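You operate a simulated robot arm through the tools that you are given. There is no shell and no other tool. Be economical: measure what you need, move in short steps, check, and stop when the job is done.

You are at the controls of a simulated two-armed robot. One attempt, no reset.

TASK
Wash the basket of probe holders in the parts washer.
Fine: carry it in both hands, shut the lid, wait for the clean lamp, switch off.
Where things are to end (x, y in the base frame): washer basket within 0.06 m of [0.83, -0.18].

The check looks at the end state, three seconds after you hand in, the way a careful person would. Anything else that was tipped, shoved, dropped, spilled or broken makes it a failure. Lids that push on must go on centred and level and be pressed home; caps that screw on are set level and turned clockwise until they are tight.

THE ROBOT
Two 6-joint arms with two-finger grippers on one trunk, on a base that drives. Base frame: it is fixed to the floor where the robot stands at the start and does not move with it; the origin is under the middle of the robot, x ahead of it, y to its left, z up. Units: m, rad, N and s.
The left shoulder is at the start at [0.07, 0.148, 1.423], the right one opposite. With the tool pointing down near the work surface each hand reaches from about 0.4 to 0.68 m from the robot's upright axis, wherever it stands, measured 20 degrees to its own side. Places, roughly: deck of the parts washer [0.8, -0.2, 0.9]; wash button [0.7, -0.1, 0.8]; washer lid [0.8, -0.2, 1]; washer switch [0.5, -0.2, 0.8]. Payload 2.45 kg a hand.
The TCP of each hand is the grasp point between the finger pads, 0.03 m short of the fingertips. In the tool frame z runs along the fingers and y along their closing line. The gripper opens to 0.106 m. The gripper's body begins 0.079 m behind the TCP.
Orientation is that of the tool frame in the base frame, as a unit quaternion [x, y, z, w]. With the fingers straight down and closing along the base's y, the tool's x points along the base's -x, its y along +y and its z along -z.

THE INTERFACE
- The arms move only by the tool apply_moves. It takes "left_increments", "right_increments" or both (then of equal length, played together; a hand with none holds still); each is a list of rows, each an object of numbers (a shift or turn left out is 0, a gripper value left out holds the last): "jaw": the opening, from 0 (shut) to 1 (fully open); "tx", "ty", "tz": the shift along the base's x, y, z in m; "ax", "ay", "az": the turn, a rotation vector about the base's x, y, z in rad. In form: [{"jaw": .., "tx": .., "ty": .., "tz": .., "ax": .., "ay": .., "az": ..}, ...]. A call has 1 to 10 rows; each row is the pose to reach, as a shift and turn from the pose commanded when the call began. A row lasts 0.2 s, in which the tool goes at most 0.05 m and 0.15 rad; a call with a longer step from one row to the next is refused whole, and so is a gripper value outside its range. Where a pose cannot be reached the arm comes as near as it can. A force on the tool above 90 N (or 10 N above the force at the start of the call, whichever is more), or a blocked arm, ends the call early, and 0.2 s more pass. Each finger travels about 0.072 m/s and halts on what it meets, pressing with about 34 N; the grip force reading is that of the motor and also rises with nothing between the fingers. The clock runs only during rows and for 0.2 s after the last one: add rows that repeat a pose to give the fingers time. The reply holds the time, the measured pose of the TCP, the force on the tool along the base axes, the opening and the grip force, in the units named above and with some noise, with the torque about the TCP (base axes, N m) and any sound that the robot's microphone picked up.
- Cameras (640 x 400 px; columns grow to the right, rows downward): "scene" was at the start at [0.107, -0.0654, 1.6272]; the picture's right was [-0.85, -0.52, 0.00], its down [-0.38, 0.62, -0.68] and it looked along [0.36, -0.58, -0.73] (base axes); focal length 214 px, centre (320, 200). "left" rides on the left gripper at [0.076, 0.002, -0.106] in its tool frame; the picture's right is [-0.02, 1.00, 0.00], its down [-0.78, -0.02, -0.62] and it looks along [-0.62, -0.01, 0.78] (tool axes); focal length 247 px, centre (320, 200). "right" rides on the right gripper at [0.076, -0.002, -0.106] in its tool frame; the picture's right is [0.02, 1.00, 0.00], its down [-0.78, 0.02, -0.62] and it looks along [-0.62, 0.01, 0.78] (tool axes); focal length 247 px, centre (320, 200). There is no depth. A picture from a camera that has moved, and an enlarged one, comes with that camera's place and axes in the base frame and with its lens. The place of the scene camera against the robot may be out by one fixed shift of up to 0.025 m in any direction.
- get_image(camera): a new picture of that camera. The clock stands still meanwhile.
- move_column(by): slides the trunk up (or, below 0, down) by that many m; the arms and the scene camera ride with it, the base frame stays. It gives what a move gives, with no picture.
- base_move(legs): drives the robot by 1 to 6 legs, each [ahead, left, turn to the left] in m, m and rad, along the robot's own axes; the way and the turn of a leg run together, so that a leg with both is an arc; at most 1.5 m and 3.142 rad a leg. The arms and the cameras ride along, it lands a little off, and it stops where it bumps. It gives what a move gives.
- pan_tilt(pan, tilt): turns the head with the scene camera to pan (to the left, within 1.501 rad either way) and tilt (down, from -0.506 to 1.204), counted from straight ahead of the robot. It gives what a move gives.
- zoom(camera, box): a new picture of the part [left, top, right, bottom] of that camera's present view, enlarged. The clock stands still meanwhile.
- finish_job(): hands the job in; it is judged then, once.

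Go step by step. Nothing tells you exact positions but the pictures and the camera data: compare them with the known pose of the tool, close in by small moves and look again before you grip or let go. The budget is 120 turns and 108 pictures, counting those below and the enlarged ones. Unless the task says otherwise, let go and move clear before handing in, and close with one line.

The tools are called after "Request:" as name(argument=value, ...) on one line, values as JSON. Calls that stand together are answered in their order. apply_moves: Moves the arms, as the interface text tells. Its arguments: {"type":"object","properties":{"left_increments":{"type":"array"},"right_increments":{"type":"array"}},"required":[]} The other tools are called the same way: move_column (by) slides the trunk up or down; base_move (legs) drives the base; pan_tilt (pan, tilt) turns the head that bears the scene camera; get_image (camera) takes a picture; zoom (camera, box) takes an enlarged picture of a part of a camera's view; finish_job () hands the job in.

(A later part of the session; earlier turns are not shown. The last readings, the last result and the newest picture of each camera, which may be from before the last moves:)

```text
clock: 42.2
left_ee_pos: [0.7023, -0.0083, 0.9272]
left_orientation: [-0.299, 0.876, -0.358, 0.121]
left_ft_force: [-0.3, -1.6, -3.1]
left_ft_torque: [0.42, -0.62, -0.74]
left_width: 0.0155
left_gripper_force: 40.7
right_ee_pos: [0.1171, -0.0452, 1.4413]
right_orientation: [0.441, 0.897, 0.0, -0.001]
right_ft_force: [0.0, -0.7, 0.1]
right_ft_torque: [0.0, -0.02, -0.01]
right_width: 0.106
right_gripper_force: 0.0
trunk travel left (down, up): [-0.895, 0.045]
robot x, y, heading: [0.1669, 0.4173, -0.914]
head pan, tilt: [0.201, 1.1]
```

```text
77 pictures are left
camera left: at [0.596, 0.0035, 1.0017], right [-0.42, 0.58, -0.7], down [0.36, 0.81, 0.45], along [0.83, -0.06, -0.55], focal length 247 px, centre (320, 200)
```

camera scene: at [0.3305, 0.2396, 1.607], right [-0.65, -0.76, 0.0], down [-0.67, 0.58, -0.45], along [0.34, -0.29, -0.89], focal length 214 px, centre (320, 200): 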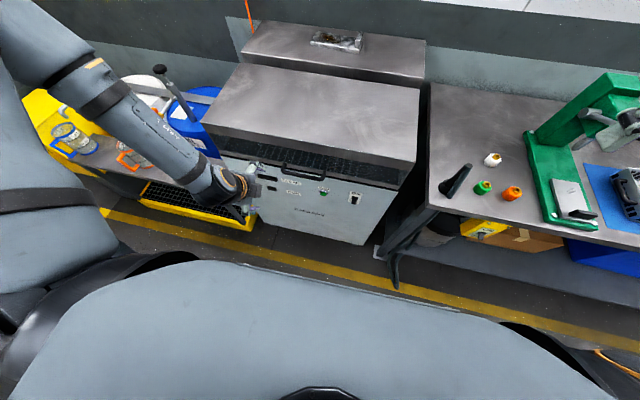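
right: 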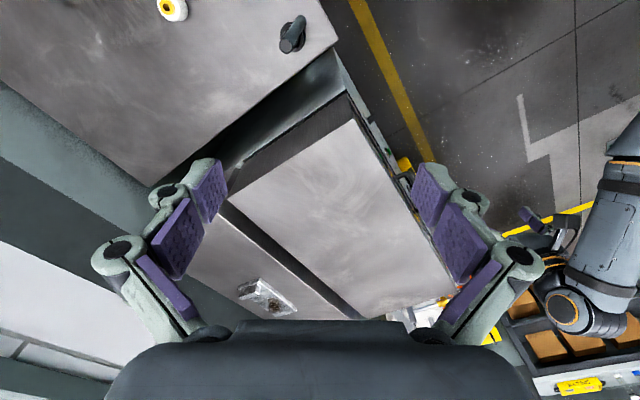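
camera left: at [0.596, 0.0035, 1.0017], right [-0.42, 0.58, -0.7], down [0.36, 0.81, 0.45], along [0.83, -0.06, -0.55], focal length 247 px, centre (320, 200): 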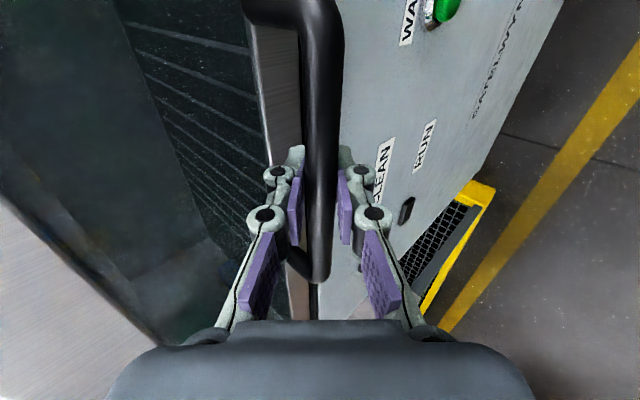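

Gripped the bar (15 mm). I try lifting the lid 3 cm with a matching rotation about the hinge direction.

Request:
apply_moves(left_increments=[{"tz": 0.01, "ax": 0.02, "ay": 0.016}, {"tz": 0.02, "ax": 0.04, "ay": 0.031}, {"tz": 0.03, "tx": 0.001, "ty": -0.001, "ax": 0.06, "ay": 0.047}, {"tz": 0.03, "tx": 0.001, "ty": -0.001, "ax": 0.06, "ay": 0.047}])

Request:
zoom(camera="scene", box=[190, 20, 440, 220])

```text
clock: 43.2
left_ee_pos: [0.7052, -0.0135, 0.9558]
left_orientation: [-0.303, 0.89, -0.324, 0.108]
left_ft_force: [9.1, -8.2, -2.2]
left_ft_torque: [0.49, -0.63, -0.85]
left_width: 0.0166
left_gripper_force: 39.7
right_ee_pos: [0.1171, -0.0463, 1.4409]
right_orientation: [0.442, 0.897, 0.001, -0.002]
right_ft_force: [0.2, 0.6, -1.2]
right_ft_torque: [0.01, -0.01, 0.02]
right_width: 0.106
right_gripper_force: 0.1
trunk travel left (down, up): [-0.895, 0.045]
robot x, y, heading: [0.164, 0.4171, -0.916]
head pan, tilt: [0.201, 1.1]
```

```text
2.00 times, centred on (315, 120) of scene
camera zoom: at [0.2609, 0.3344, 1.6069], right [-0.65, -0.76, 0.0], down [-0.67, 0.58, -0.45], along [0.34, -0.3, -0.89], focal length 429 px, centre (330, 360)
```

zoom: 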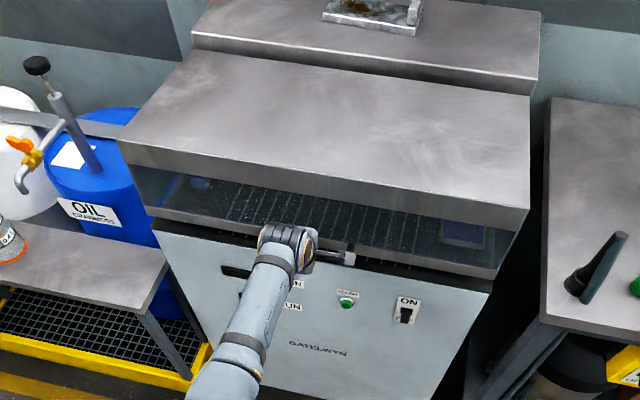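

The lid rises as a hinged hood, with the path drifting forward a bit. I continue along the arc to about 0.25 rad.

Request:
apply_moves(left_increments=[{"tz": 0.014, "tx": 0.003, "ty": -0.004, "ax": 0.028, "ay": 0.021}, {"tz": 0.028, "tx": 0.006, "ty": -0.008, "ax": 0.056, "ay": 0.043}, {"tz": 0.042, "tx": 0.009, "ty": -0.012, "ax": 0.083, "ay": 0.064}, {"tz": 0.055, "tx": 0.012, "ty": -0.0165, "ax": 0.11, "ay": 0.086}, {"tz": 0.068, "tx": 0.016, "ty": -0.021, "ax": 0.138, "ay": 0.107}, {"tz": 0.068, "tx": 0.016, "ty": -0.021, "ax": 0.138, "ay": 0.107}])

```text
clock: 44.6
left_ee_pos: [0.7156, -0.0288, 1.0257]
left_orientation: [-0.313, 0.913, -0.247, 0.082]
left_ft_force: [-7.3, 6.1, 4.6]
left_ft_torque: [0.08, -0.05, -0.74]
left_width: 0.0149
left_gripper_force: 37.7
right_ee_pos: [0.1122, -0.0408, 1.443]
right_orientation: [0.442, 0.897, 0.0, 0.001]
right_ft_force: [-1.0, 1.2, 0.6]
right_ft_torque: [0.01, -0.02, 0.02]
right_width: 0.1062
right_gripper_force: 0.2
trunk travel left (down, up): [-0.895, 0.045]
robot x, y, heading: [0.1619, 0.4186, -0.912]
head pan, tilt: [0.201, 1.1]
```

Request:
apply_moves(left_increments=[{"tz": 0.016, "tx": 0.003, "ty": -0.004, "ax": 0.035, "ay": 0.027}, {"tz": 0.032, "tx": 0.007, "ty": -0.009, "ax": 0.07, "ay": 0.055}, {"tz": 0.049, "tx": 0.011, "ty": -0.015, "ax": 0.106, "ay": 0.082}, {"tz": 0.065, "tx": 0.016, "ty": -0.021, "ax": 0.142, "ay": 0.11}, {"tz": 0.065, "tx": 0.016, "ty": -0.021, "ax": 0.142, "ay": 0.11}])

Request:
apply_moves(left_increments=[{"tz": 0.014, "tx": 0.006, "ty": -0.008, "ax": 0.034, "ay": 0.026}, {"tz": 0.028, "tx": 0.012, "ty": -0.016, "ax": 0.067, "ay": 0.052}, {"tz": 0.042, "tx": 0.018, "ty": -0.023, "ax": 0.1, "ay": 0.078}, {"tz": 0.056, "tx": 0.024, "ty": -0.031, "ax": 0.134, "ay": 0.104}, {"tz": 0.056, "tx": 0.024, "ty": -0.031, "ax": 0.134, "ay": 0.104}])

Request:
get_image(camera="scene")

```text
clock: 45.9
left_ee_pos: [0.7351, -0.0514, 1.091]
left_orientation: [-0.318, 0.932, -0.164, 0.054]
left_ft_force: [-11.9, 3.5, 7.7]
left_ft_torque: [-0.01, -0.22, -0.64]
left_width: 0.015
left_gripper_force: 38.2
right_ee_pos: [0.1108, -0.042, 1.4425]
right_orientation: [0.441, 0.897, 0.0, 0.002]
right_ft_force: [0.6, 0.1, 0.0]
right_ft_torque: [0.0, -0.02, -0.03]
right_width: 0.106
right_gripper_force: 0.0
trunk travel left (down, up): [-0.895, 0.045]
robot x, y, heading: [0.1637, 0.4148, -0.915]
head pan, tilt: [0.201, 1.1]
```

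```text
clock: 47.0
left_ee_pos: [0.7494, -0.074, 1.1374]
left_orientation: [-0.322, 0.943, -0.08, 0.025]
left_ft_force: [11.6, -48.6, -33.4]
left_ft_torque: [0.11, 0.34, -0.87]
left_width: 0.0157
left_gripper_force: 38.7
left hand out of reach, approached as far as the arm can: row 3, 4, 5
right_ee_pos: [0.1237, -0.0634, 1.4351]
right_orientation: [0.442, 0.897, 0.005, -0.007]
right_ft_force: [0.0, -0.3, 0.2]
right_ft_torque: [-0.01, -0.04, 0.01]
right_width: 0.1059
right_gripper_force: 0.0
trunk travel left (down, up): [-0.895, 0.045]
robot x, y, heading: [0.1649, 0.4161, -0.912]
head pan, tilt: [0.201, 1.1]
```

```text
75 pictures are left
camera scene: at [0.2691, 0.3148, 1.6049], right [-0.66, -0.76, -0.01], down [-0.68, 0.59, -0.44], along [0.34, -0.28, -0.9], focal length 214 px, centre (320, 200)
```

scene: 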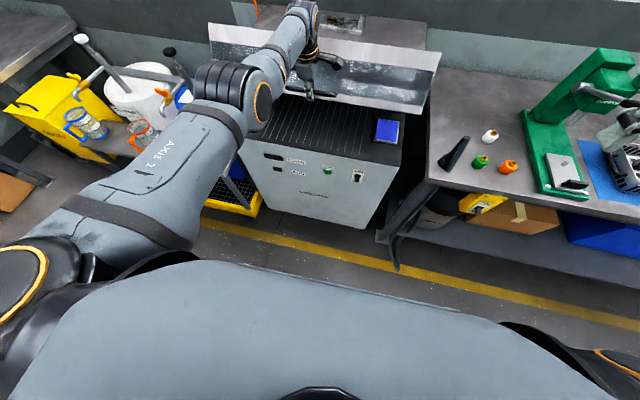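

The lid is well open but the arm is at full stretch. I back down slightly along the arc, then loosen the jaws while still cradling the bar to see whether the lid holds by itself.

Request:
apply_moves(left_increments=[{"tx": -0.004, "ty": 0.005, "tz": -0.01}, {"tx": -0.008, "ty": 0.01, "tz": -0.02}, {"tx": -0.008, "ty": 0.01, "tz": -0.02}])

Request:
apply_moves(left_increments=[{"jaw": 0.35}, {"jaw": 0.35}, {"jaw": 0.35}])

Request:
get_image(camera="left")

Request:
get_image(camera="scene")

```text
clock: 47.9
left_ee_pos: [0.742, -0.0625, 1.1217]
left_orientation: [-0.322, 0.943, -0.08, 0.027]
left_ft_force: [3.2, -34.3, -17.7]
left_ft_torque: [-0.17, 0.2, -0.97]
left_width: 0.0147
left_gripper_force: 40.5
left hand out of reach, approached as far as the arm can: row 2, 3
right_ee_pos: [0.1183, -0.0551, 1.4376]
right_orientation: [0.441, 0.897, 0.004, -0.004]
right_ft_force: [0.1, 0.0, -0.1]
right_ft_torque: [0.0, 0.0, 0.01]
right_width: 0.1059
right_gripper_force: 0.2
trunk travel left (down, up): [-0.895, 0.045]
robot x, y, heading: [0.1633, 0.4161, -0.916]
head pan, tilt: [0.201, 1.1]
```

```text
clock: 48.6
left_ee_pos: [0.7389, -0.0516, 1.1287]
left_orientation: [-0.323, 0.942, -0.082, 0.026]
left_ft_force: [-0.3, 0.2, -0.4]
left_ft_torque: [0.02, -0.01, 0.01]
left_width: 0.0373
left_gripper_force: 0.1
right_ee_pos: [0.1138, -0.0435, 1.442]
right_orientation: [0.442, 0.897, 0.001, -0.001]
right_ft_force: [0.5, -0.4, 0.1]
right_ft_torque: [0.01, 0.02, 0.0]
right_width: 0.1062
right_gripper_force: 0.1
trunk travel left (down, up): [-0.895, 0.045]
robot x, y, heading: [0.1644, 0.4166, -0.914]
head pan, tilt: [0.201, 1.1]
```

```text
74 pictures are left
camera left: at [0.6668, -0.0833, 1.2324], right [-0.59, 0.79, -0.17], down [0.56, 0.55, 0.61], along [0.58, 0.26, -0.77], focal length 247 px, centre (320, 200)
```

left: 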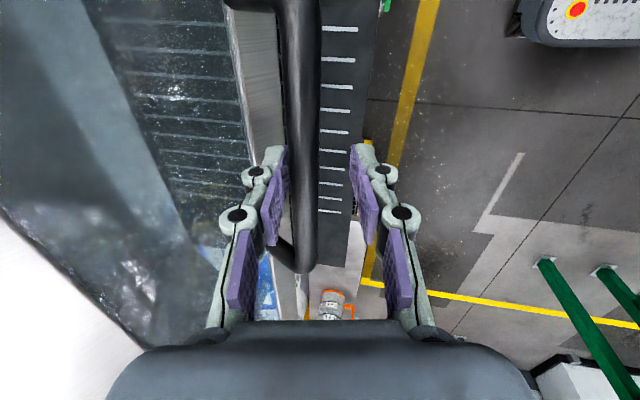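

```text
73 pictures are left
camera scene: at [0.2576, 0.3368, 1.6072], right [-0.65, -0.76, 0.0], down [-0.67, 0.58, -0.45], along [0.34, -0.3, -0.89], focal length 214 px, centre (320, 200)
```

scene: 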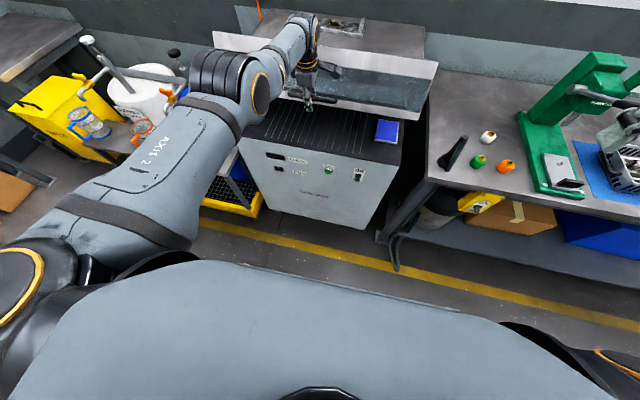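

The lid holds itself at about 35–40°. I withdraw the hand up and back, drive closer, and regrip to open it further.

Request:
apply_moves(left_increments=[{"tz": 0.035, "tx": -0.002, "ty": 0.003}, {"tz": 0.07, "tx": -0.004, "ty": 0.006}, {"tz": 0.1, "tx": -0.015, "ty": 0.02}, {"tz": 0.13, "tx": -0.035, "ty": 0.045}, {"tz": 0.15, "tx": -0.06, "ty": 0.075}, {"tz": 0.16, "tx": -0.085, "ty": 0.11}, {"tz": 0.16, "tx": -0.105, "ty": 0.14}, {"tz": 0.16, "tx": -0.105, "ty": 0.14}])

Request:
base_move(legs=[[0.18, 0, 0]])

Request:
get_image(camera="left")

Request:
get_image(camera="scene")

```text
clock: 50.5
left_ee_pos: [0.7223, -0.0626, 1.2977]
left_orientation: [-0.322, 0.943, -0.083, 0.026]
left_ft_force: [0.1, 0.9, 0.1]
left_ft_torque: [-0.01, 0.01, -0.02]
left_width: 0.0371
left_gripper_force: 0.0
left hand out of reach, approached as far as the arm can: row 1, 2, 3, 4, 5, 6, 7, 8
right_ee_pos: [0.115, -0.0436, 1.4417]
right_orientation: [0.441, 0.897, 0.001, 0.0]
right_ft_force: [-1.1, 0.7, 0.0]
right_ft_torque: [0.01, 0.0, -0.02]
right_width: 0.1059
right_gripper_force: 0.0
trunk travel left (down, up): [-0.895, 0.045]
robot x, y, heading: [0.1662, 0.4158, -0.912]
head pan, tilt: [0.201, 1.1]
```

```text
clock: 52.0
left_ee_pos: [0.8298, -0.2012, 1.3009]
left_orientation: [-0.323, 0.942, -0.085, 0.027]
left_ft_force: [0.4, 0.7, 0.4]
left_ft_torque: [0.02, -0.04, 0.0]
left_width: 0.037
left_gripper_force: 0.0
right_ee_pos: [0.2216, -0.1813, 1.4423]
right_orientation: [0.442, 0.897, 0.0, 0.001]
right_ft_force: [-0.6, 0.8, -0.2]
right_ft_torque: [-0.06, -0.01, 0.0]
right_width: 0.1063
right_gripper_force: 0.0
trunk travel left (down, up): [-0.895, 0.045]
robot x, y, heading: [0.2755, 0.2759, -0.914]
head pan, tilt: [0.201, 1.1]
```

```text
72 pictures are left
camera left: at [0.757, -0.231, 1.4051], right [-0.59, 0.79, -0.18], down [0.56, 0.55, 0.61], along [0.58, 0.26, -0.77], focal length 247 px, centre (320, 200)
```

left: 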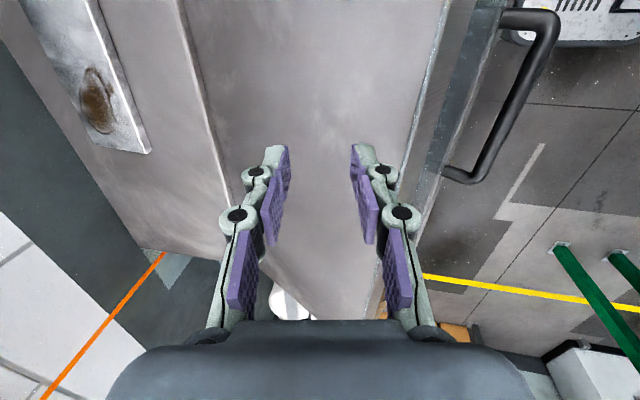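

```text
71 pictures are left
camera scene: at [0.3647, 0.1995, 1.6076], right [-0.65, -0.76, 0.0], down [-0.67, 0.58, -0.46], along [0.34, -0.3, -0.89], focal length 214 px, centre (320, 200)
```

scene: 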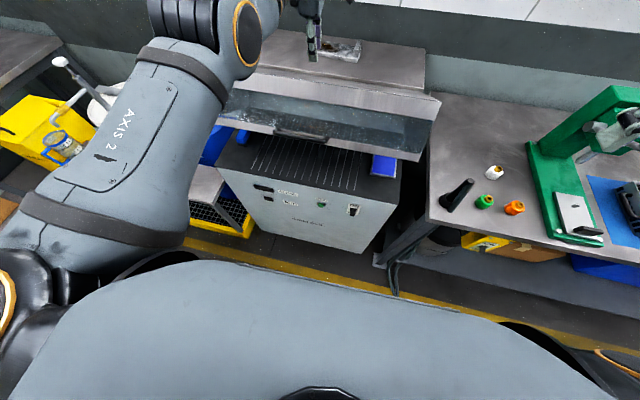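

Luckily clear: the hand passed above the tilted lid. I bring it back in front, above the bar.

Request:
apply_moves(left_increments=[{"tz": 0.02, "tx": -0.02, "ty": 0.03}, {"tz": 0.02, "tx": -0.04, "ty": 0.06}, {"tz": 0.02, "tx": -0.055, "ty": 0.09}, {"tz": 0.02, "tx": -0.075, "ty": 0.12}, {"tz": 0.0, "tx": -0.091, "ty": 0.148}, {"tz": -0.03, "tx": -0.091, "ty": 0.148}, {"tz": -0.06, "tx": -0.091, "ty": 0.148}, {"tz": -0.06, "tx": -0.091, "ty": 0.148}])

Request:
get_image(camera="left")

```text
clock: 53.8
left_ee_pos: [0.832, -0.2052, 1.2932]
left_orientation: [-0.322, 0.943, -0.083, 0.026]
left_ft_force: [0.2, 0.2, -0.8]
left_ft_torque: [0.01, 0.05, -0.01]
left_width: 0.037
left_gripper_force: 0.1
left hand out of reach, approached as far as the arm can: row 1, 2, 3, 4, 5, 6, 7, 8
right_ee_pos: [0.2255, -0.1862, 1.4409]
right_orientation: [0.442, 0.897, 0.0, -0.001]
right_ft_force: [-0.1, 0.2, -0.2]
right_ft_torque: [-0.01, 0.0, 0.02]
right_width: 0.1061
right_gripper_force: 0.0
trunk travel left (down, up): [-0.895, 0.045]
robot x, y, heading: [0.2759, 0.2734, -0.912]
head pan, tilt: [0.201, 1.1]
```

```text
70 pictures are left
camera left: at [0.7593, -0.2356, 1.398], right [-0.59, 0.79, -0.17], down [0.57, 0.55, 0.61], along [0.58, 0.26, -0.77], focal length 247 px, centre (320, 200)
```

left: 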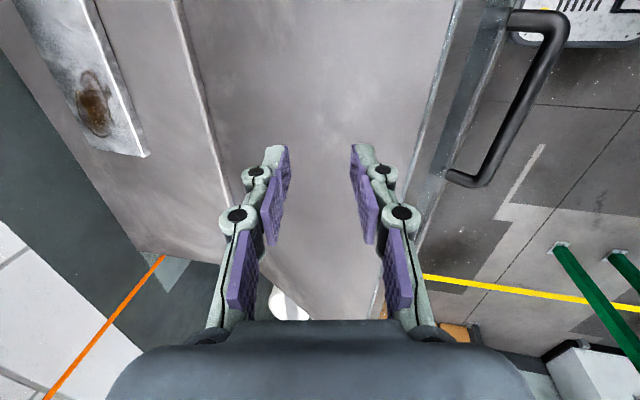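

At this roll the arm can't fold back. I unroll the wrist to neutral above the lid, then bring it in front.

Request:
apply_moves(left_increments=[{"az": -0.14, "jaw": 0.0}, {"az": -0.28, "tz": 0.01}, {"az": -0.42, "tz": 0.02}, {"az": -0.56, "tz": 0.03}, {"az": -0.7, "tz": 0.04}, {"az": -0.84, "tz": 0.05}, {"az": -0.98, "tz": 0.06}, {"az": -1.12, "tz": 0.06}, {"az": -1.26, "tz": 0.06}, {"az": -1.4, "tz": 0.06}])

Request:
apply_moves(left_increments=[{"tx": -0.02, "ty": 0.026, "az": -0.08}, {"tx": -0.04, "ty": 0.053, "az": -0.16}, {"tx": -0.06, "ty": 0.08, "az": -0.16}, {"tx": -0.08, "ty": 0.106, "az": -0.16}, {"tx": -0.1, "ty": 0.132, "az": -0.16}, {"tx": -0.12, "ty": 0.158, "az": -0.16}, {"tx": -0.13, "ty": 0.17, "az": -0.16}, {"tx": -0.13, "ty": 0.17, "az": -0.16}])

```text
clock: 56.0
left_ee_pos: [0.811, -0.1687, 1.3444]
left_orientation: [0.357, 0.93, -0.081, -0.033]
left_ft_force: [0.4, 0.0, 0.6]
left_ft_torque: [-0.02, 0.02, 0.03]
left_width: 0.0002
left_gripper_force: 28.7
left hand out of reach, approached as far as the arm can: row 4, 5, 6, 7, 8, 9, 10
right_ee_pos: [0.2254, -0.1867, 1.441]
right_orientation: [0.441, 0.897, 0.0, -0.001]
right_ft_force: [0.1, 0.1, 0.7]
right_ft_torque: [0.03, -0.02, -0.02]
right_width: 0.1059
right_gripper_force: 0.1
trunk travel left (down, up): [-0.895, 0.045]
robot x, y, heading: [0.2752, 0.2714, -0.918]
head pan, tilt: [0.201, 1.1]
```

```text
clock: 57.8
left_ee_pos: [0.8036, -0.1649, 1.3484]
left_orientation: [0.434, 0.897, -0.078, -0.04]
left_ft_force: [-0.6, 1.1, 0.2]
left_ft_torque: [-0.02, -0.02, -0.01]
left_width: 0.0
left_gripper_force: 28.9
left hand out of reach, approached as far as the arm can: row 1, 2, 3, 4, 5, 6, 7, 8
right_ee_pos: [0.2242, -0.186, 1.4417]
right_orientation: [0.442, 0.897, 0.0, -0.001]
right_ft_force: [-0.6, 0.0, 0.4]
right_ft_torque: [-0.01, -0.01, 0.0]
right_width: 0.1061
right_gripper_force: 0.0
trunk travel left (down, up): [-0.895, 0.045]
robot x, y, heading: [0.2787, 0.2785, -0.911]
head pan, tilt: [0.201, 1.1]
```

Request:
apply_moves(left_increments=[{"ax": 0.05, "ay": -0.07, "tx": 0.016, "ty": 0.012}, {"ax": 0.107, "ay": -0.139, "tx": 0.032, "ty": 0.024}, {"ax": 0.03, "ay": -0.2, "tx": 0.048, "ty": 0.036}, {"ax": -0.05, "ay": -0.26, "tx": 0.064, "ty": 0.049}, {"ax": -0.13, "ay": -0.32, "tx": 0.079, "ty": 0.061}, {"ax": -0.209, "ay": -0.384, "tx": 0.079, "ty": 0.061}, {"ax": -0.209, "ay": -0.384, "tx": 0.079, "ty": 0.061}])

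Request:
apply_moves(left_increments=[{"tx": -0.02, "ty": 0.026}, {"tx": -0.04, "ty": 0.053}, {"tx": -0.06, "ty": 0.08}, {"tx": -0.08, "ty": 0.106}, {"tx": -0.1, "ty": 0.132}, {"tx": -0.12, "ty": 0.158}, {"tx": -0.13, "ty": 0.17}, {"tx": -0.13, "ty": 0.17}])

Request:
get_image(camera="scene")

```text
clock: 59.4
left_ee_pos: [0.8845, -0.108, 1.3474]
left_orientation: [0.442, 0.875, -0.086, 0.177]
left_ft_force: [-0.1, 0.2, 0.6]
left_ft_torque: [0.05, 0.01, -0.01]
left_width: 0.0
left_gripper_force: 28.5
left hand out of reach, approached as far as the arm can: row 3, 4, 5
right_ee_pos: [0.2249, -0.1867, 1.4418]
right_orientation: [0.442, 0.897, 0.001, -0.001]
right_ft_force: [0.9, -0.8, 0.2]
right_ft_torque: [-0.04, 0.02, 0.0]
right_width: 0.1061
right_gripper_force: 0.1
trunk travel left (down, up): [-0.895, 0.045]
robot x, y, heading: [0.2731, 0.2735, -0.908]
head pan, tilt: [0.201, 1.1]
```

```text
clock: 61.1
left_ee_pos: [0.8771, -0.06, 1.2727]
left_orientation: [0.442, 0.875, -0.087, 0.177]
left_ft_force: [1.0, -0.4, 0.4]
left_ft_torque: [0.0, -0.01, -0.01]
left_width: 0.0
left_gripper_force: 28.5
left hand out of reach, approached as far as the arm can: row 1, 2, 3, 4, 5, 6, 7, 8
right_ee_pos: [0.2248, -0.1835, 1.441]
right_orientation: [0.441, 0.897, 0.0, 0.0]
right_ft_force: [0.7, -0.2, 0.3]
right_ft_torque: [0.02, 0.04, -0.05]
right_width: 0.1063
right_gripper_force: 0.1
trunk travel left (down, up): [-0.895, 0.045]
robot x, y, heading: [0.2753, 0.2729, -0.913]
head pan, tilt: [0.201, 1.1]
```

```text
69 pictures are left
camera scene: at [0.3682, 0.1966, 1.6072], right [-0.65, -0.76, 0.0], down [-0.67, 0.58, -0.45], along [0.34, -0.3, -0.89], focal length 214 px, centre (320, 200)
```

scene: 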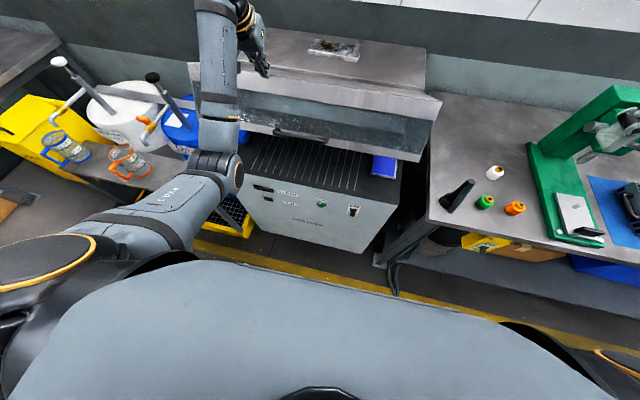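

The arm works in an elbow-low posture now. I raise the hand, back the base away to bring it in front of the lid, then shape it into a horizontal pusher.

Request:
apply_moves(left_increments=[{"tz": 0.03, "tx": 0.01, "ty": -0.013}, {"tz": 0.06, "tx": 0.02, "ty": -0.026}, {"tz": 0.08, "tx": 0.02, "ty": -0.026}, {"tz": 0.08, "tx": 0.02, "ty": -0.026}])

```text
clock: 62.1
left_ee_pos: [0.9022, -0.0931, 1.3488]
left_orientation: [0.443, 0.875, -0.087, 0.178]
left_ft_force: [-0.2, -0.2, 0.4]
left_ft_torque: [0.01, 0.0, 0.0]
left_width: 0.0001
left_gripper_force: 28.4
left hand out of reach, approached as far as the arm can: row 1, 3, 4
right_ee_pos: [0.2246, -0.185, 1.441]
right_orientation: [0.442, 0.897, 0.0, 0.0]
right_ft_force: [0.3, -0.8, -0.4]
right_ft_torque: [0.01, -0.01, 0.0]
right_width: 0.1059
right_gripper_force: 0.0
trunk travel left (down, up): [-0.895, 0.045]
robot x, y, heading: [0.2749, 0.2734, -0.916]
head pan, tilt: [0.201, 1.1]
```

Request:
base_move(legs=[[-0.22, 0, 0]])

Request:
apply_moves(left_increments=[{"ax": -0.11, "ay": -0.085, "tz": -0.03}, {"ax": -0.22, "ay": -0.17, "tz": -0.06}, {"ax": -0.33, "ay": -0.255, "tz": -0.1}, {"ax": -0.44, "ay": -0.34, "tz": -0.14}, {"ax": -0.55, "ay": -0.425, "tz": -0.18}, {"ax": -0.66, "ay": -0.51, "tz": -0.22}, {"ax": -0.72, "ay": -0.56, "tz": -0.26}, {"ax": -0.72, "ay": -0.56, "tz": -0.29}, {"ax": -0.72, "ay": -0.56, "tz": -0.29}])

Request:
get_image(camera="scene")

Request:
get_image(camera="left")

```text
clock: 63.9
left_ee_pos: [0.7667, 0.0828, 1.3453]
left_orientation: [0.442, 0.875, -0.086, 0.176]
left_ft_force: [0.3, -1.0, -0.8]
left_ft_torque: [0.01, 0.03, -0.01]
left_width: 0.0
left_gripper_force: 28.4
right_ee_pos: [0.0896, -0.0107, 1.4407]
right_orientation: [0.442, 0.897, 0.001, -0.003]
right_ft_force: [0.2, -1.2, 0.4]
right_ft_torque: [0.02, 0.03, 0.05]
right_width: 0.106
right_gripper_force: 0.0
trunk travel left (down, up): [-0.895, 0.045]
robot x, y, heading: [0.1345, 0.4526, -0.911]
head pan, tilt: [0.201, 1.1]
```

```text
clock: 65.9
left_ee_pos: [0.7657, 0.0882, 1.06]
left_orientation: [0.358, 0.708, -0.262, 0.55]
left_ft_force: [0.0, 0.2, -0.6]
left_ft_torque: [0.0, -0.04, 0.01]
left_width: 0.0
left_gripper_force: 28.5
right_ee_pos: [0.0861, -0.0063, 1.4415]
right_orientation: [0.441, 0.897, 0.001, -0.001]
right_ft_force: [-0.3, -0.3, 0.3]
right_ft_torque: [0.01, 0.01, 0.01]
right_width: 0.1061
right_gripper_force: 0.1
trunk travel left (down, up): [-0.895, 0.045]
robot x, y, heading: [0.1339, 0.4547, -0.91]
head pan, tilt: [0.201, 1.1]
```

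```text
68 pictures are left
camera scene: at [0.2296, 0.3746, 1.6072], right [-0.65, -0.76, 0.0], down [-0.67, 0.58, -0.45], along [0.34, -0.3, -0.89], focal length 214 px, centre (320, 200)
```

scene: 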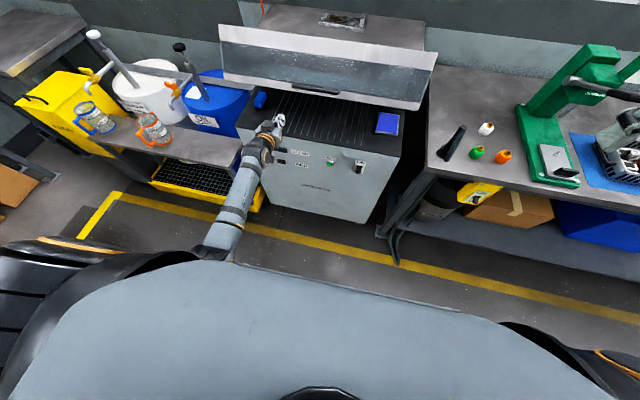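

```text
67 pictures are left
camera left: at [0.6922, 0.1865, 1.0128], right [0.8, 0.6, 0.04], down [-0.27, 0.29, 0.92], along [0.54, -0.74, 0.4], focal length 247 px, centre (320, 200)
```

left: 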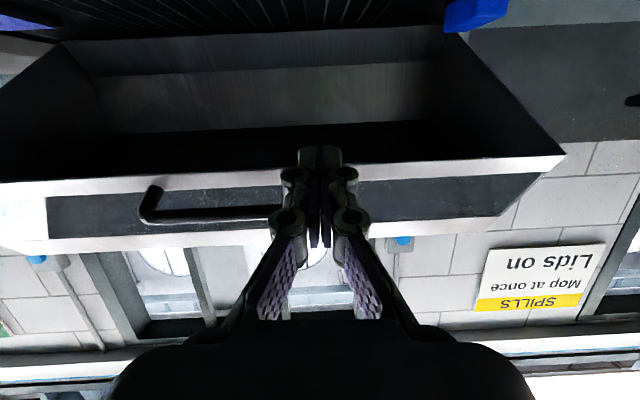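

The hand is now nearly horizontal, pointing at the washer just below the lid edge. I lower 3 cm, drive in under the lid edge, then push it up.

Request:
apply_moves(left_increments=[{"tz": -0.03}, {"tz": -0.03}])

Request:
base_move(legs=[[0.13, 0, 0]])

Request:
get_image(camera="left")

Request:
zoom(camera="scene", box=[190, 0, 440, 200])

```text
clock: 66.5
left_ee_pos: [0.7648, 0.0859, 1.0286]
left_orientation: [0.359, 0.708, -0.262, 0.549]
left_ft_force: [-0.2, 0.1, -0.2]
left_ft_torque: [-0.01, 0.04, 0.02]
left_width: 0.0001
left_gripper_force: 28.6
right_ee_pos: [0.087, -0.0057, 1.4408]
right_orientation: [0.441, 0.897, 0.001, -0.001]
right_ft_force: [0.3, 0.0, -0.1]
right_ft_torque: [0.03, 0.0, 0.01]
right_width: 0.1061
right_gripper_force: 0.1
trunk travel left (down, up): [-0.895, 0.045]
robot x, y, heading: [0.1371, 0.4516, -0.914]
head pan, tilt: [0.201, 1.1]
```

```text
clock: 67.8
left_ee_pos: [0.8432, -0.0139, 1.0306]
left_orientation: [0.357, 0.707, -0.262, 0.551]
left_ft_force: [0.3, -0.6, 0.0]
left_ft_torque: [-0.01, 0.0, -0.01]
left_width: 0.0
left_gripper_force: 28.2
right_ee_pos: [0.1662, -0.1075, 1.4425]
right_orientation: [0.44, 0.898, -0.001, 0.001]
right_ft_force: [-0.2, 0.9, 0.2]
right_ft_torque: [-0.01, -0.02, 0.0]
right_width: 0.1059
right_gripper_force: 0.1
trunk travel left (down, up): [-0.895, 0.045]
robot x, y, heading: [0.2177, 0.351, -0.908]
head pan, tilt: [0.201, 1.1]
```

```text
66 pictures are left
camera left: at [0.7708, 0.0847, 0.9834], right [0.8, 0.6, 0.04], down [-0.27, 0.29, 0.92], along [0.54, -0.74, 0.4], focal length 247 px, centre (320, 200)
```

left: 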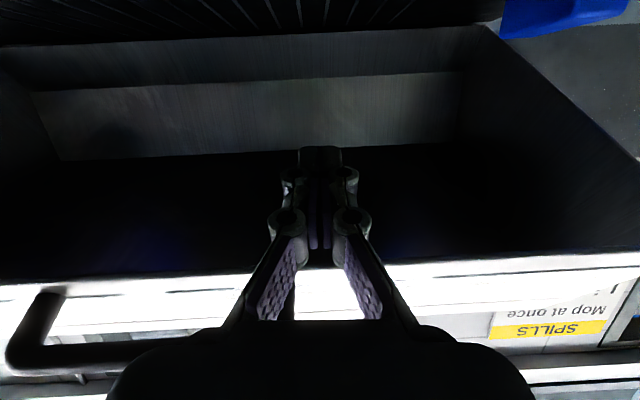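

```text
2.00 times, centred on (315, 100) of scene
camera zoom: at [0.3071, 0.2748, 1.6075], right [-0.65, -0.76, 0.0], down [-0.67, 0.58, -0.46], along [0.35, -0.3, -0.89], focal length 429 px, centre (330, 400)
```

zoom: 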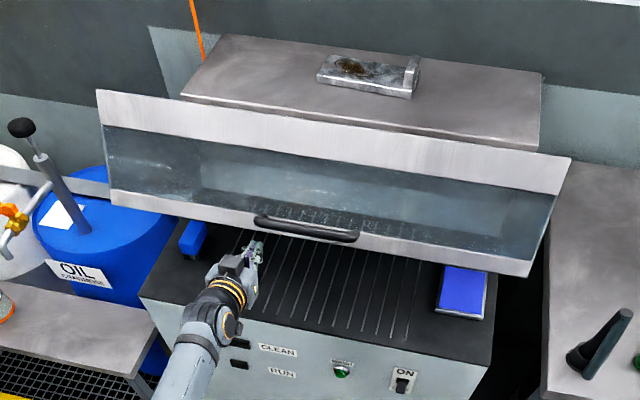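

Fingers are inside under the lid edge. I push up and forward.

Request:
apply_moves(left_increments=[{"tz": 0.02, "tx": 0.003, "ty": -0.004}, {"tz": 0.04, "tx": 0.006, "ty": -0.008}, {"tz": 0.06, "tx": 0.012, "ty": -0.016}, {"tz": 0.08, "tx": 0.018, "ty": -0.024}, {"tz": 0.1, "tx": 0.024, "ty": -0.032}, {"tz": 0.12, "tx": 0.03, "ty": -0.04}, {"tz": 0.12, "tx": 0.03, "ty": -0.04}])

Request:
get_image(camera="left")

```text
clock: 69.3
left_ee_pos: [0.8752, -0.055, 1.1499]
left_orientation: [0.358, 0.708, -0.262, 0.55]
left_ft_force: [-0.2, -0.3, 0.1]
left_ft_torque: [0.01, -0.03, 0.03]
left_width: 0.0
left_gripper_force: 28.9
right_ee_pos: [0.1675, -0.1091, 1.4405]
right_orientation: [0.44, 0.898, 0.0, -0.001]
right_ft_force: [-1.1, 0.7, -0.7]
right_ft_torque: [0.01, 0.0, -0.03]
right_width: 0.1058
right_gripper_force: 0.0
trunk travel left (down, up): [-0.895, 0.045]
robot x, y, heading: [0.2196, 0.3495, -0.916]
head pan, tilt: [0.201, 1.1]
```

```text
64 pictures are left
camera left: at [0.8029, 0.0437, 1.1044], right [0.8, 0.6, 0.04], down [-0.27, 0.29, 0.92], along [0.54, -0.74, 0.4], focal length 247 px, centre (320, 200)
```

left: 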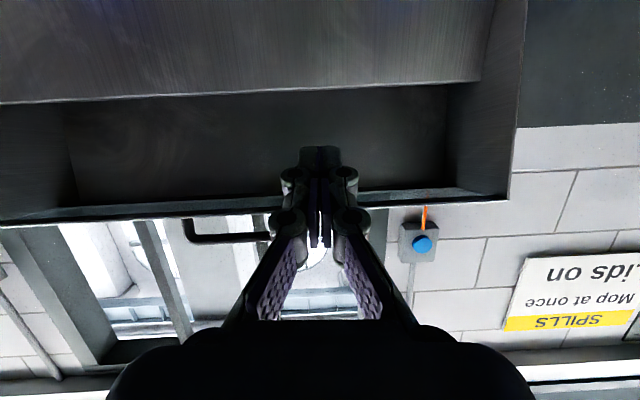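

Request:
get_image(camera="scene")

```text
63 pictures are left
camera scene: at [0.3096, 0.2716, 1.6071], right [-0.65, -0.76, 0.0], down [-0.68, 0.58, -0.45], along [0.34, -0.3, -0.89], focal length 214 px, centre (320, 200)
```

scene: 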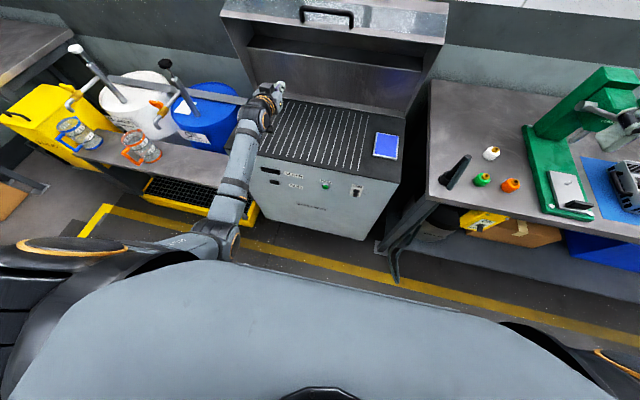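

The lid swung fully open. Now I look at the deck in detail.

Request:
zoom(camera="scene", box=[230, 70, 430, 220])

```text
2.67 times, centred on (330, 145) of scene
camera zoom: at [0.3096, 0.2716, 1.6071], right [-0.65, -0.76, 0.0], down [-0.68, 0.58, -0.45], along [0.34, -0.3, -0.89], focal length 572 px, centre (293, 347)
```

zoom: 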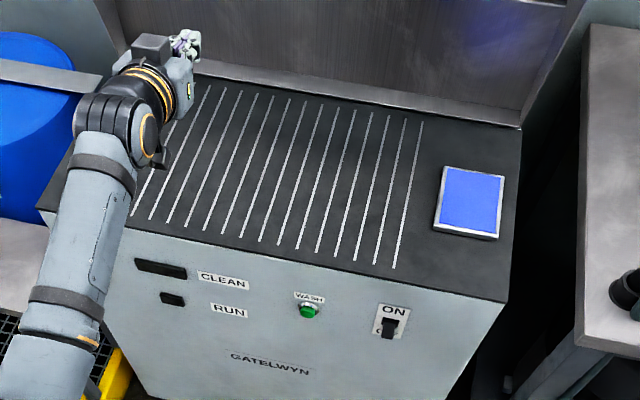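

Grid centre computes to (0.83,-0.17), matching the target. Now I withdraw the left hand: back the base, then bring the hand to a neutral tool-down pose.

Request:
base_move(legs=[[-0.18, 0, 0]])

Request:
apply_moves(left_increments=[{"ax": 0.11, "ay": 0.085, "tz": 0.02, "jaw": 1}, {"ax": 0.22, "ay": 0.17, "tz": 0.04, "tx": -0.006, "ty": 0.008}, {"ax": 0.33, "ay": 0.255, "tz": 0.06, "tx": -0.012, "ty": 0.016}, {"ax": 0.44, "ay": 0.34, "tz": 0.08, "tx": -0.02, "ty": 0.026}, {"ax": 0.55, "ay": 0.425, "tz": 0.1, "tx": -0.03, "ty": 0.039}, {"ax": 0.66, "ay": 0.51, "tz": 0.1, "tx": -0.04, "ty": 0.052}, {"ax": 0.77, "ay": 0.6, "tz": 0.1, "tx": -0.05, "ty": 0.065}, {"ax": 0.88, "ay": 0.685, "tz": 0.1, "tx": -0.06, "ty": 0.078}, {"ax": 0.99, "ay": 0.77, "tz": 0.1, "tx": -0.07, "ty": 0.091}, {"ax": 1.03, "ay": 0.8, "tz": 0.1, "tx": -0.07, "ty": 0.091}])

Request:
pan_tilt(pan=-0.4, tilt=0.9)

Request:
get_image(camera="scene")

```text
clock: 70.9
left_ee_pos: [0.7667, 0.0829, 1.1483]
left_orientation: [0.358, 0.709, -0.261, 0.549]
left_ft_force: [-0.5, -0.5, -0.3]
left_ft_torque: [-0.02, 0.0, 0.0]
left_width: 0.0
left_gripper_force: 28.4
right_ee_pos: [0.0577, 0.031, 1.4394]
right_orientation: [0.442, 0.897, 0.001, -0.003]
right_ft_force: [0.1, 0.6, 0.9]
right_ft_torque: [0.05, 0.02, 0.01]
right_width: 0.1059
right_gripper_force: 0.0
trunk travel left (down, up): [-0.895, 0.045]
robot x, y, heading: [0.1073, 0.4935, -0.915]
head pan, tilt: [0.201, 1.1]
```

```text
clock: 73.1
left_ee_pos: [0.7305, 0.1434, 1.2367]
left_orientation: [0.451, 0.892, -0.002, 0.0]
left_ft_force: [-0.9, -0.4, 0.0]
left_ft_torque: [-0.04, 0.05, 0.01]
left_width: 0.106
left_gripper_force: 0.1
left hand out of reach, approached as far as the arm can: row 8, 9, 10
right_ee_pos: [0.0546, 0.0327, 1.4418]
right_orientation: [0.441, 0.898, 0.0, 0.0]
right_ft_force: [0.2, 0.0, 0.6]
right_ft_torque: [0.0, 0.02, 0.01]
right_width: 0.1059
right_gripper_force: 0.1
trunk travel left (down, up): [-0.895, 0.045]
robot x, y, heading: [0.1063, 0.4918, -0.913]
head pan, tilt: [0.201, 1.1]
```

```text
clock: 74.1
left_ee_pos: [0.7301, 0.1421, 1.2353]
left_orientation: [0.451, 0.893, -0.003, 0.002]
left_ft_force: [1.2, 0.9, 0.3]
left_ft_torque: [0.03, 0.01, -0.04]
left_width: 0.1059
left_gripper_force: 0.1
right_ee_pos: [0.0563, 0.0332, 1.4412]
right_orientation: [0.441, 0.897, 0.001, -0.001]
right_ft_force: [-0.2, -0.2, -0.1]
right_ft_torque: [0.02, 0.01, 0.0]
right_width: 0.106
right_gripper_force: 0.0
trunk travel left (down, up): [-0.895, 0.045]
robot x, y, heading: [0.1043, 0.4945, -0.917]
head pan, tilt: [-0.4, 0.901]
```

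```text
61 pictures are left
camera scene: at [0.1708, 0.3825, 1.621], right [-0.97, -0.25, 0.0], down [-0.2, 0.76, -0.62], along [0.16, -0.6, -0.78], focal length 214 px, centre (320, 200)
```

scene: 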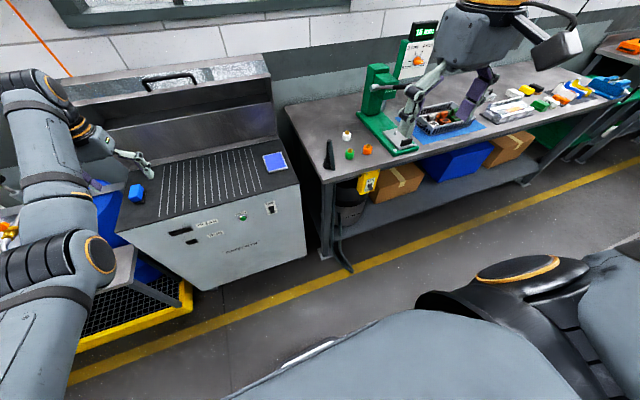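

All clear. I drive sideways to the basket along the bench, hands kept in front of the bench edge.

Request:
base_move(legs=[[0, -1.12, 0]])

Request:
pan_tilt(pan=0.0, tilt=0.9)

Request:
get_image(camera="scene")

```text
clock: 79.9
left_ee_pos: [-0.1631, -0.5553, 1.2368]
left_orientation: [0.441, 0.898, -0.002, 0.001]
left_ft_force: [0.6, -0.5, -0.5]
left_ft_torque: [-0.01, 0.04, 0.03]
left_width: 0.1059
left_gripper_force: 0.1
right_ee_pos: [-0.8377, -0.6809, 1.4414]
right_orientation: [0.431, 0.902, 0.0, -0.001]
right_ft_force: [-0.6, 0.2, 0.2]
right_ft_torque: [-0.01, 0.02, -0.01]
right_width: 0.1058
right_gripper_force: 0.1
trunk travel left (down, up): [-0.895, 0.045]
robot x, y, heading: [-0.7993, -0.2225, -0.893]
head pan, tilt: [-0.4, 0.901]
```

```text
clock: 80.8
left_ee_pos: [-0.1658, -0.5559, 1.2352]
left_orientation: [0.44, 0.898, -0.002, 0.002]
left_ft_force: [-0.8, -0.8, -0.2]
left_ft_torque: [-0.01, 0.01, -0.03]
left_width: 0.1061
left_gripper_force: 0.0
right_ee_pos: [-0.8382, -0.681, 1.4414]
right_orientation: [0.432, 0.902, 0.0, 0.0]
right_ft_force: [-0.6, 0.3, 0.4]
right_ft_torque: [0.01, 0.02, -0.03]
right_width: 0.106
right_gripper_force: 0.1
trunk travel left (down, up): [-0.895, 0.045]
robot x, y, heading: [-0.7967, -0.2218, -0.896]
head pan, tilt: [0.0, 0.901]
```

```text
60 pictures are left
camera scene: at [-0.7051, -0.3162, 1.621], right [-0.78, -0.63, 0.0], down [-0.49, 0.61, -0.62], along [0.39, -0.48, -0.78], focal length 214 px, centre (320, 200)
```

scene: 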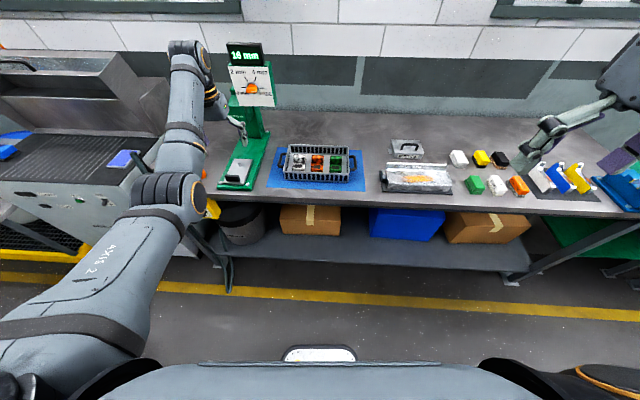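

Request:
zoom(camera="scene", box=[220, 100, 420, 220])

```text
3.20 times, centred on (320, 160) of scene
camera zoom: at [-0.7051, -0.3162, 1.621], right [-0.78, -0.63, 0.0], down [-0.49, 0.61, -0.62], along [0.39, -0.48, -0.78], focal length 686 px, centre (320, 328)
```

zoom: 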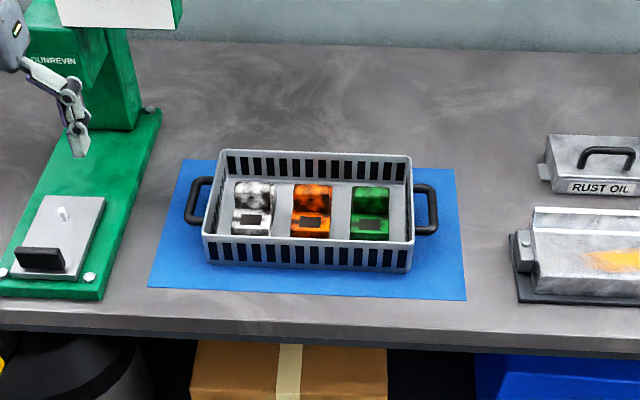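

The basket (~(-0.22,-0.90)) is nearly aligned; the bench line heading is really about -0.95. I tuck the left hand inward, turn slightly and re-centre before going forward.

Request:
apply_moves(left_increments=[{"tx": -0.02, "ty": 0.007, "tz": -0.02}, {"tx": -0.045, "ty": 0.015, "tz": -0.04}, {"tx": -0.07, "ty": 0.022, "tz": -0.06}, {"tx": -0.1, "ty": 0.03, "tz": -0.08}, {"tx": -0.13, "ty": 0.04, "tz": -0.08}, {"tx": -0.172, "ty": 0.055, "tz": -0.08}, {"tx": -0.172, "ty": 0.055, "tz": -0.08}])

Request:
base_move(legs=[[0, 0, -0.055]])

Request:
get_image(camera="scene")

```text
clock: 82.4
left_ee_pos: [-0.3083, -0.5471, 1.0872]
left_orientation: [0.441, 0.898, -0.003, 0.001]
left_ft_force: [0.5, -0.6, -0.5]
left_ft_torque: [-0.01, -0.01, -0.01]
left_width: 0.1059
left_gripper_force: 0.0
left hand out of reach, approached as far as the arm can: row 1, 2, 3, 4, 5, 6, 7
right_ee_pos: [-0.8392, -0.6805, 1.4415]
right_orientation: [0.432, 0.902, 0.0, 0.0]
right_ft_force: [-0.4, 1.1, 0.4]
right_ft_torque: [-0.01, -0.02, -0.03]
right_width: 0.1059
right_gripper_force: 0.0
trunk travel left (down, up): [-0.895, 0.045]
robot x, y, heading: [-0.7985, -0.2253, -0.896]
head pan, tilt: [0.0, 0.901]
```

```text
clock: 83.2
left_ee_pos: [-0.3242, -0.5717, 1.0867]
left_orientation: [0.465, 0.885, -0.004, 0.001]
left_ft_force: [1.0, 0.9, -0.2]
left_ft_torque: [0.02, 0.0, -0.01]
left_width: 0.1061
left_gripper_force: 0.0
right_ee_pos: [-0.8603, -0.6772, 1.4416]
right_orientation: [0.455, 0.89, -0.001, -0.001]
right_ft_force: [-0.5, 0.8, 0.6]
right_ft_torque: [-0.01, 0.05, 0.01]
right_width: 0.1057
right_gripper_force: 0.0
trunk travel left (down, up): [-0.895, 0.045]
robot x, y, heading: [-0.802, -0.2248, -0.946]
head pan, tilt: [0.0, 0.901]
```

```text
58 pictures are left
camera scene: at [-0.7071, -0.3194, 1.6209], right [-0.81, -0.59, 0.0], down [-0.46, 0.64, -0.62], along [0.36, -0.5, -0.78], focal length 214 px, centre (320, 200)
```

scene: 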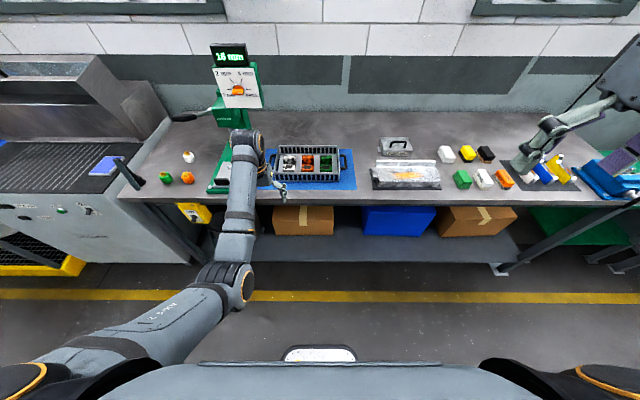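

Now aligned. I drive forward and slightly left so the basket sits centred 0.6 m ahead; left hand then hovers near the left handle.

Request:
base_move(legs=[[0.26, 0.08, 0]])

Request:
apply_moves(right_increments=[{"tx": 0.025, "ty": -0.02, "tz": -0.03}, {"tx": 0.055, "ty": -0.035, "tz": -0.06}, {"tx": 0.085, "ty": -0.05, "tz": -0.09}, {"tx": 0.115, "ty": -0.06, "tz": -0.12}, {"tx": 0.145, "ty": -0.07, "tz": -0.15}, {"tx": 0.175, "ty": -0.08, "tz": -0.18}, {"tx": 0.205, "ty": -0.09, "tz": -0.21}, {"tx": 0.235, "ty": -0.1, "tz": -0.24}, {"tx": 0.26, "ty": -0.12, "tz": -0.27}, {"tx": 0.26, "ty": -0.12, "tz": -0.3}])

Request:
get_image(camera="scene")

Request:
get_image(camera="left")

Request:
get_image(camera="right")

```text
clock: 85.1
left_ee_pos: [-0.1164, -0.7355, 1.0877]
left_orientation: [0.468, 0.884, -0.003, 0.003]
left_ft_force: [-0.9, -0.2, 0.0]
left_ft_torque: [0.0, -0.04, -0.02]
left_width: 0.1059
left_gripper_force: 0.1
right_ee_pos: [-0.655, -0.8362, 1.4411]
right_orientation: [0.459, 0.889, 0.0, 0.001]
right_ft_force: [-0.5, 0.2, 0.8]
right_ft_torque: [-0.03, -0.06, -0.02]
right_width: 0.1062
right_gripper_force: 0.1
trunk travel left (down, up): [-0.895, 0.045]
robot x, y, heading: [-0.5849, -0.3821, -0.957]
head pan, tilt: [0.0, 0.901]
```

```text
clock: 87.3
left_ee_pos: [-0.1141, -0.7377, 1.0864]
left_orientation: [0.468, 0.884, -0.002, 0.002]
left_ft_force: [-0.8, 0.2, -0.5]
left_ft_torque: [0.02, 0.01, 0.02]
left_width: 0.1062
left_gripper_force: 0.1
right_ee_pos: [-0.5943, -0.952, 1.1627]
right_orientation: [0.459, 0.888, 0.001, 0.001]
right_ft_force: [-1.1, -0.5, 0.2]
right_ft_torque: [0.02, -0.05, 0.02]
right_width: 0.1062
right_gripper_force: 0.1
right hand out of reach, approached as far as the arm can: row 2, 3, 4, 5, 6, 7, 8, 9, 10
trunk travel left (down, up): [-0.895, 0.045]
robot x, y, heading: [-0.5844, -0.3853, -0.953]
head pan, tilt: [0.0, 0.901]
```

```text
57 pictures are left
camera scene: at [-0.496, -0.4821, 1.6209], right [-0.82, -0.58, 0.0], down [-0.45, 0.64, -0.62], along [0.36, -0.51, -0.78], focal length 214 px, centre (320, 200)
```

scene: 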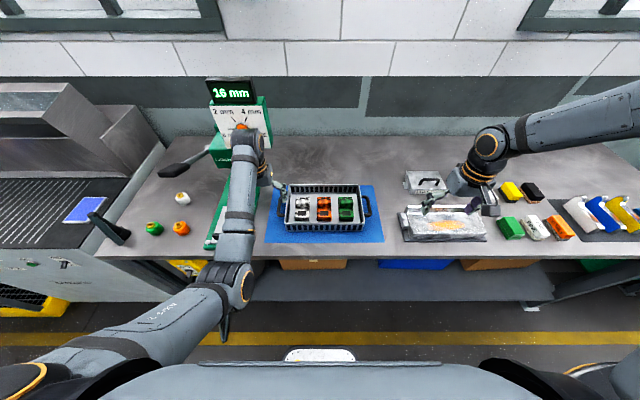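

```text
56 pictures are left
camera left: at [-0.1563, -0.6731, 1.1922], right [0.84, 0.54, 0.0], down [0.43, -0.65, 0.63], along [0.34, -0.53, -0.78], focal length 247 px, centre (320, 200)
```

left: 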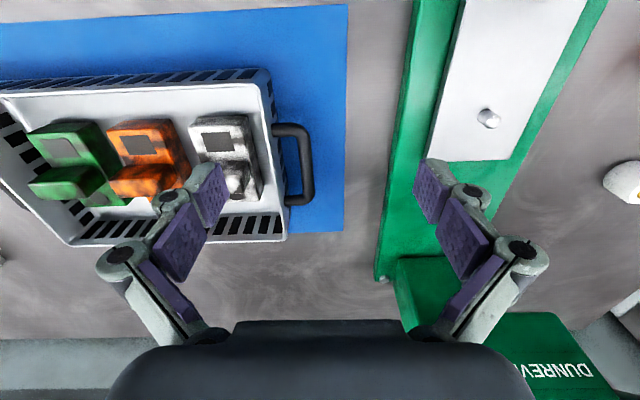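

```text
55 pictures are left
camera right: at [-0.6391, -0.8909, 1.2703], right [0.8, 0.6, 0.0], down [0.46, -0.63, 0.62], along [0.37, -0.5, -0.78], focal length 247 px, centre (320, 200)
```

right: 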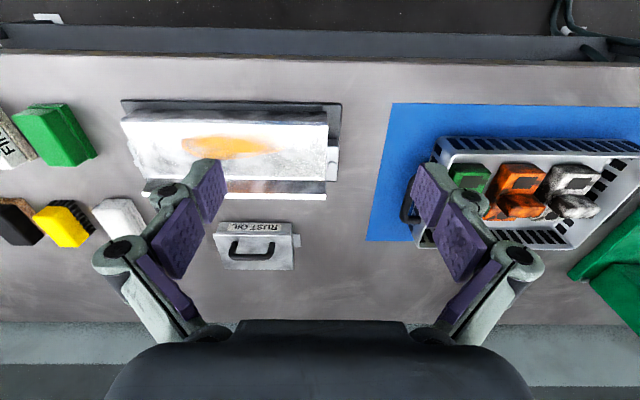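

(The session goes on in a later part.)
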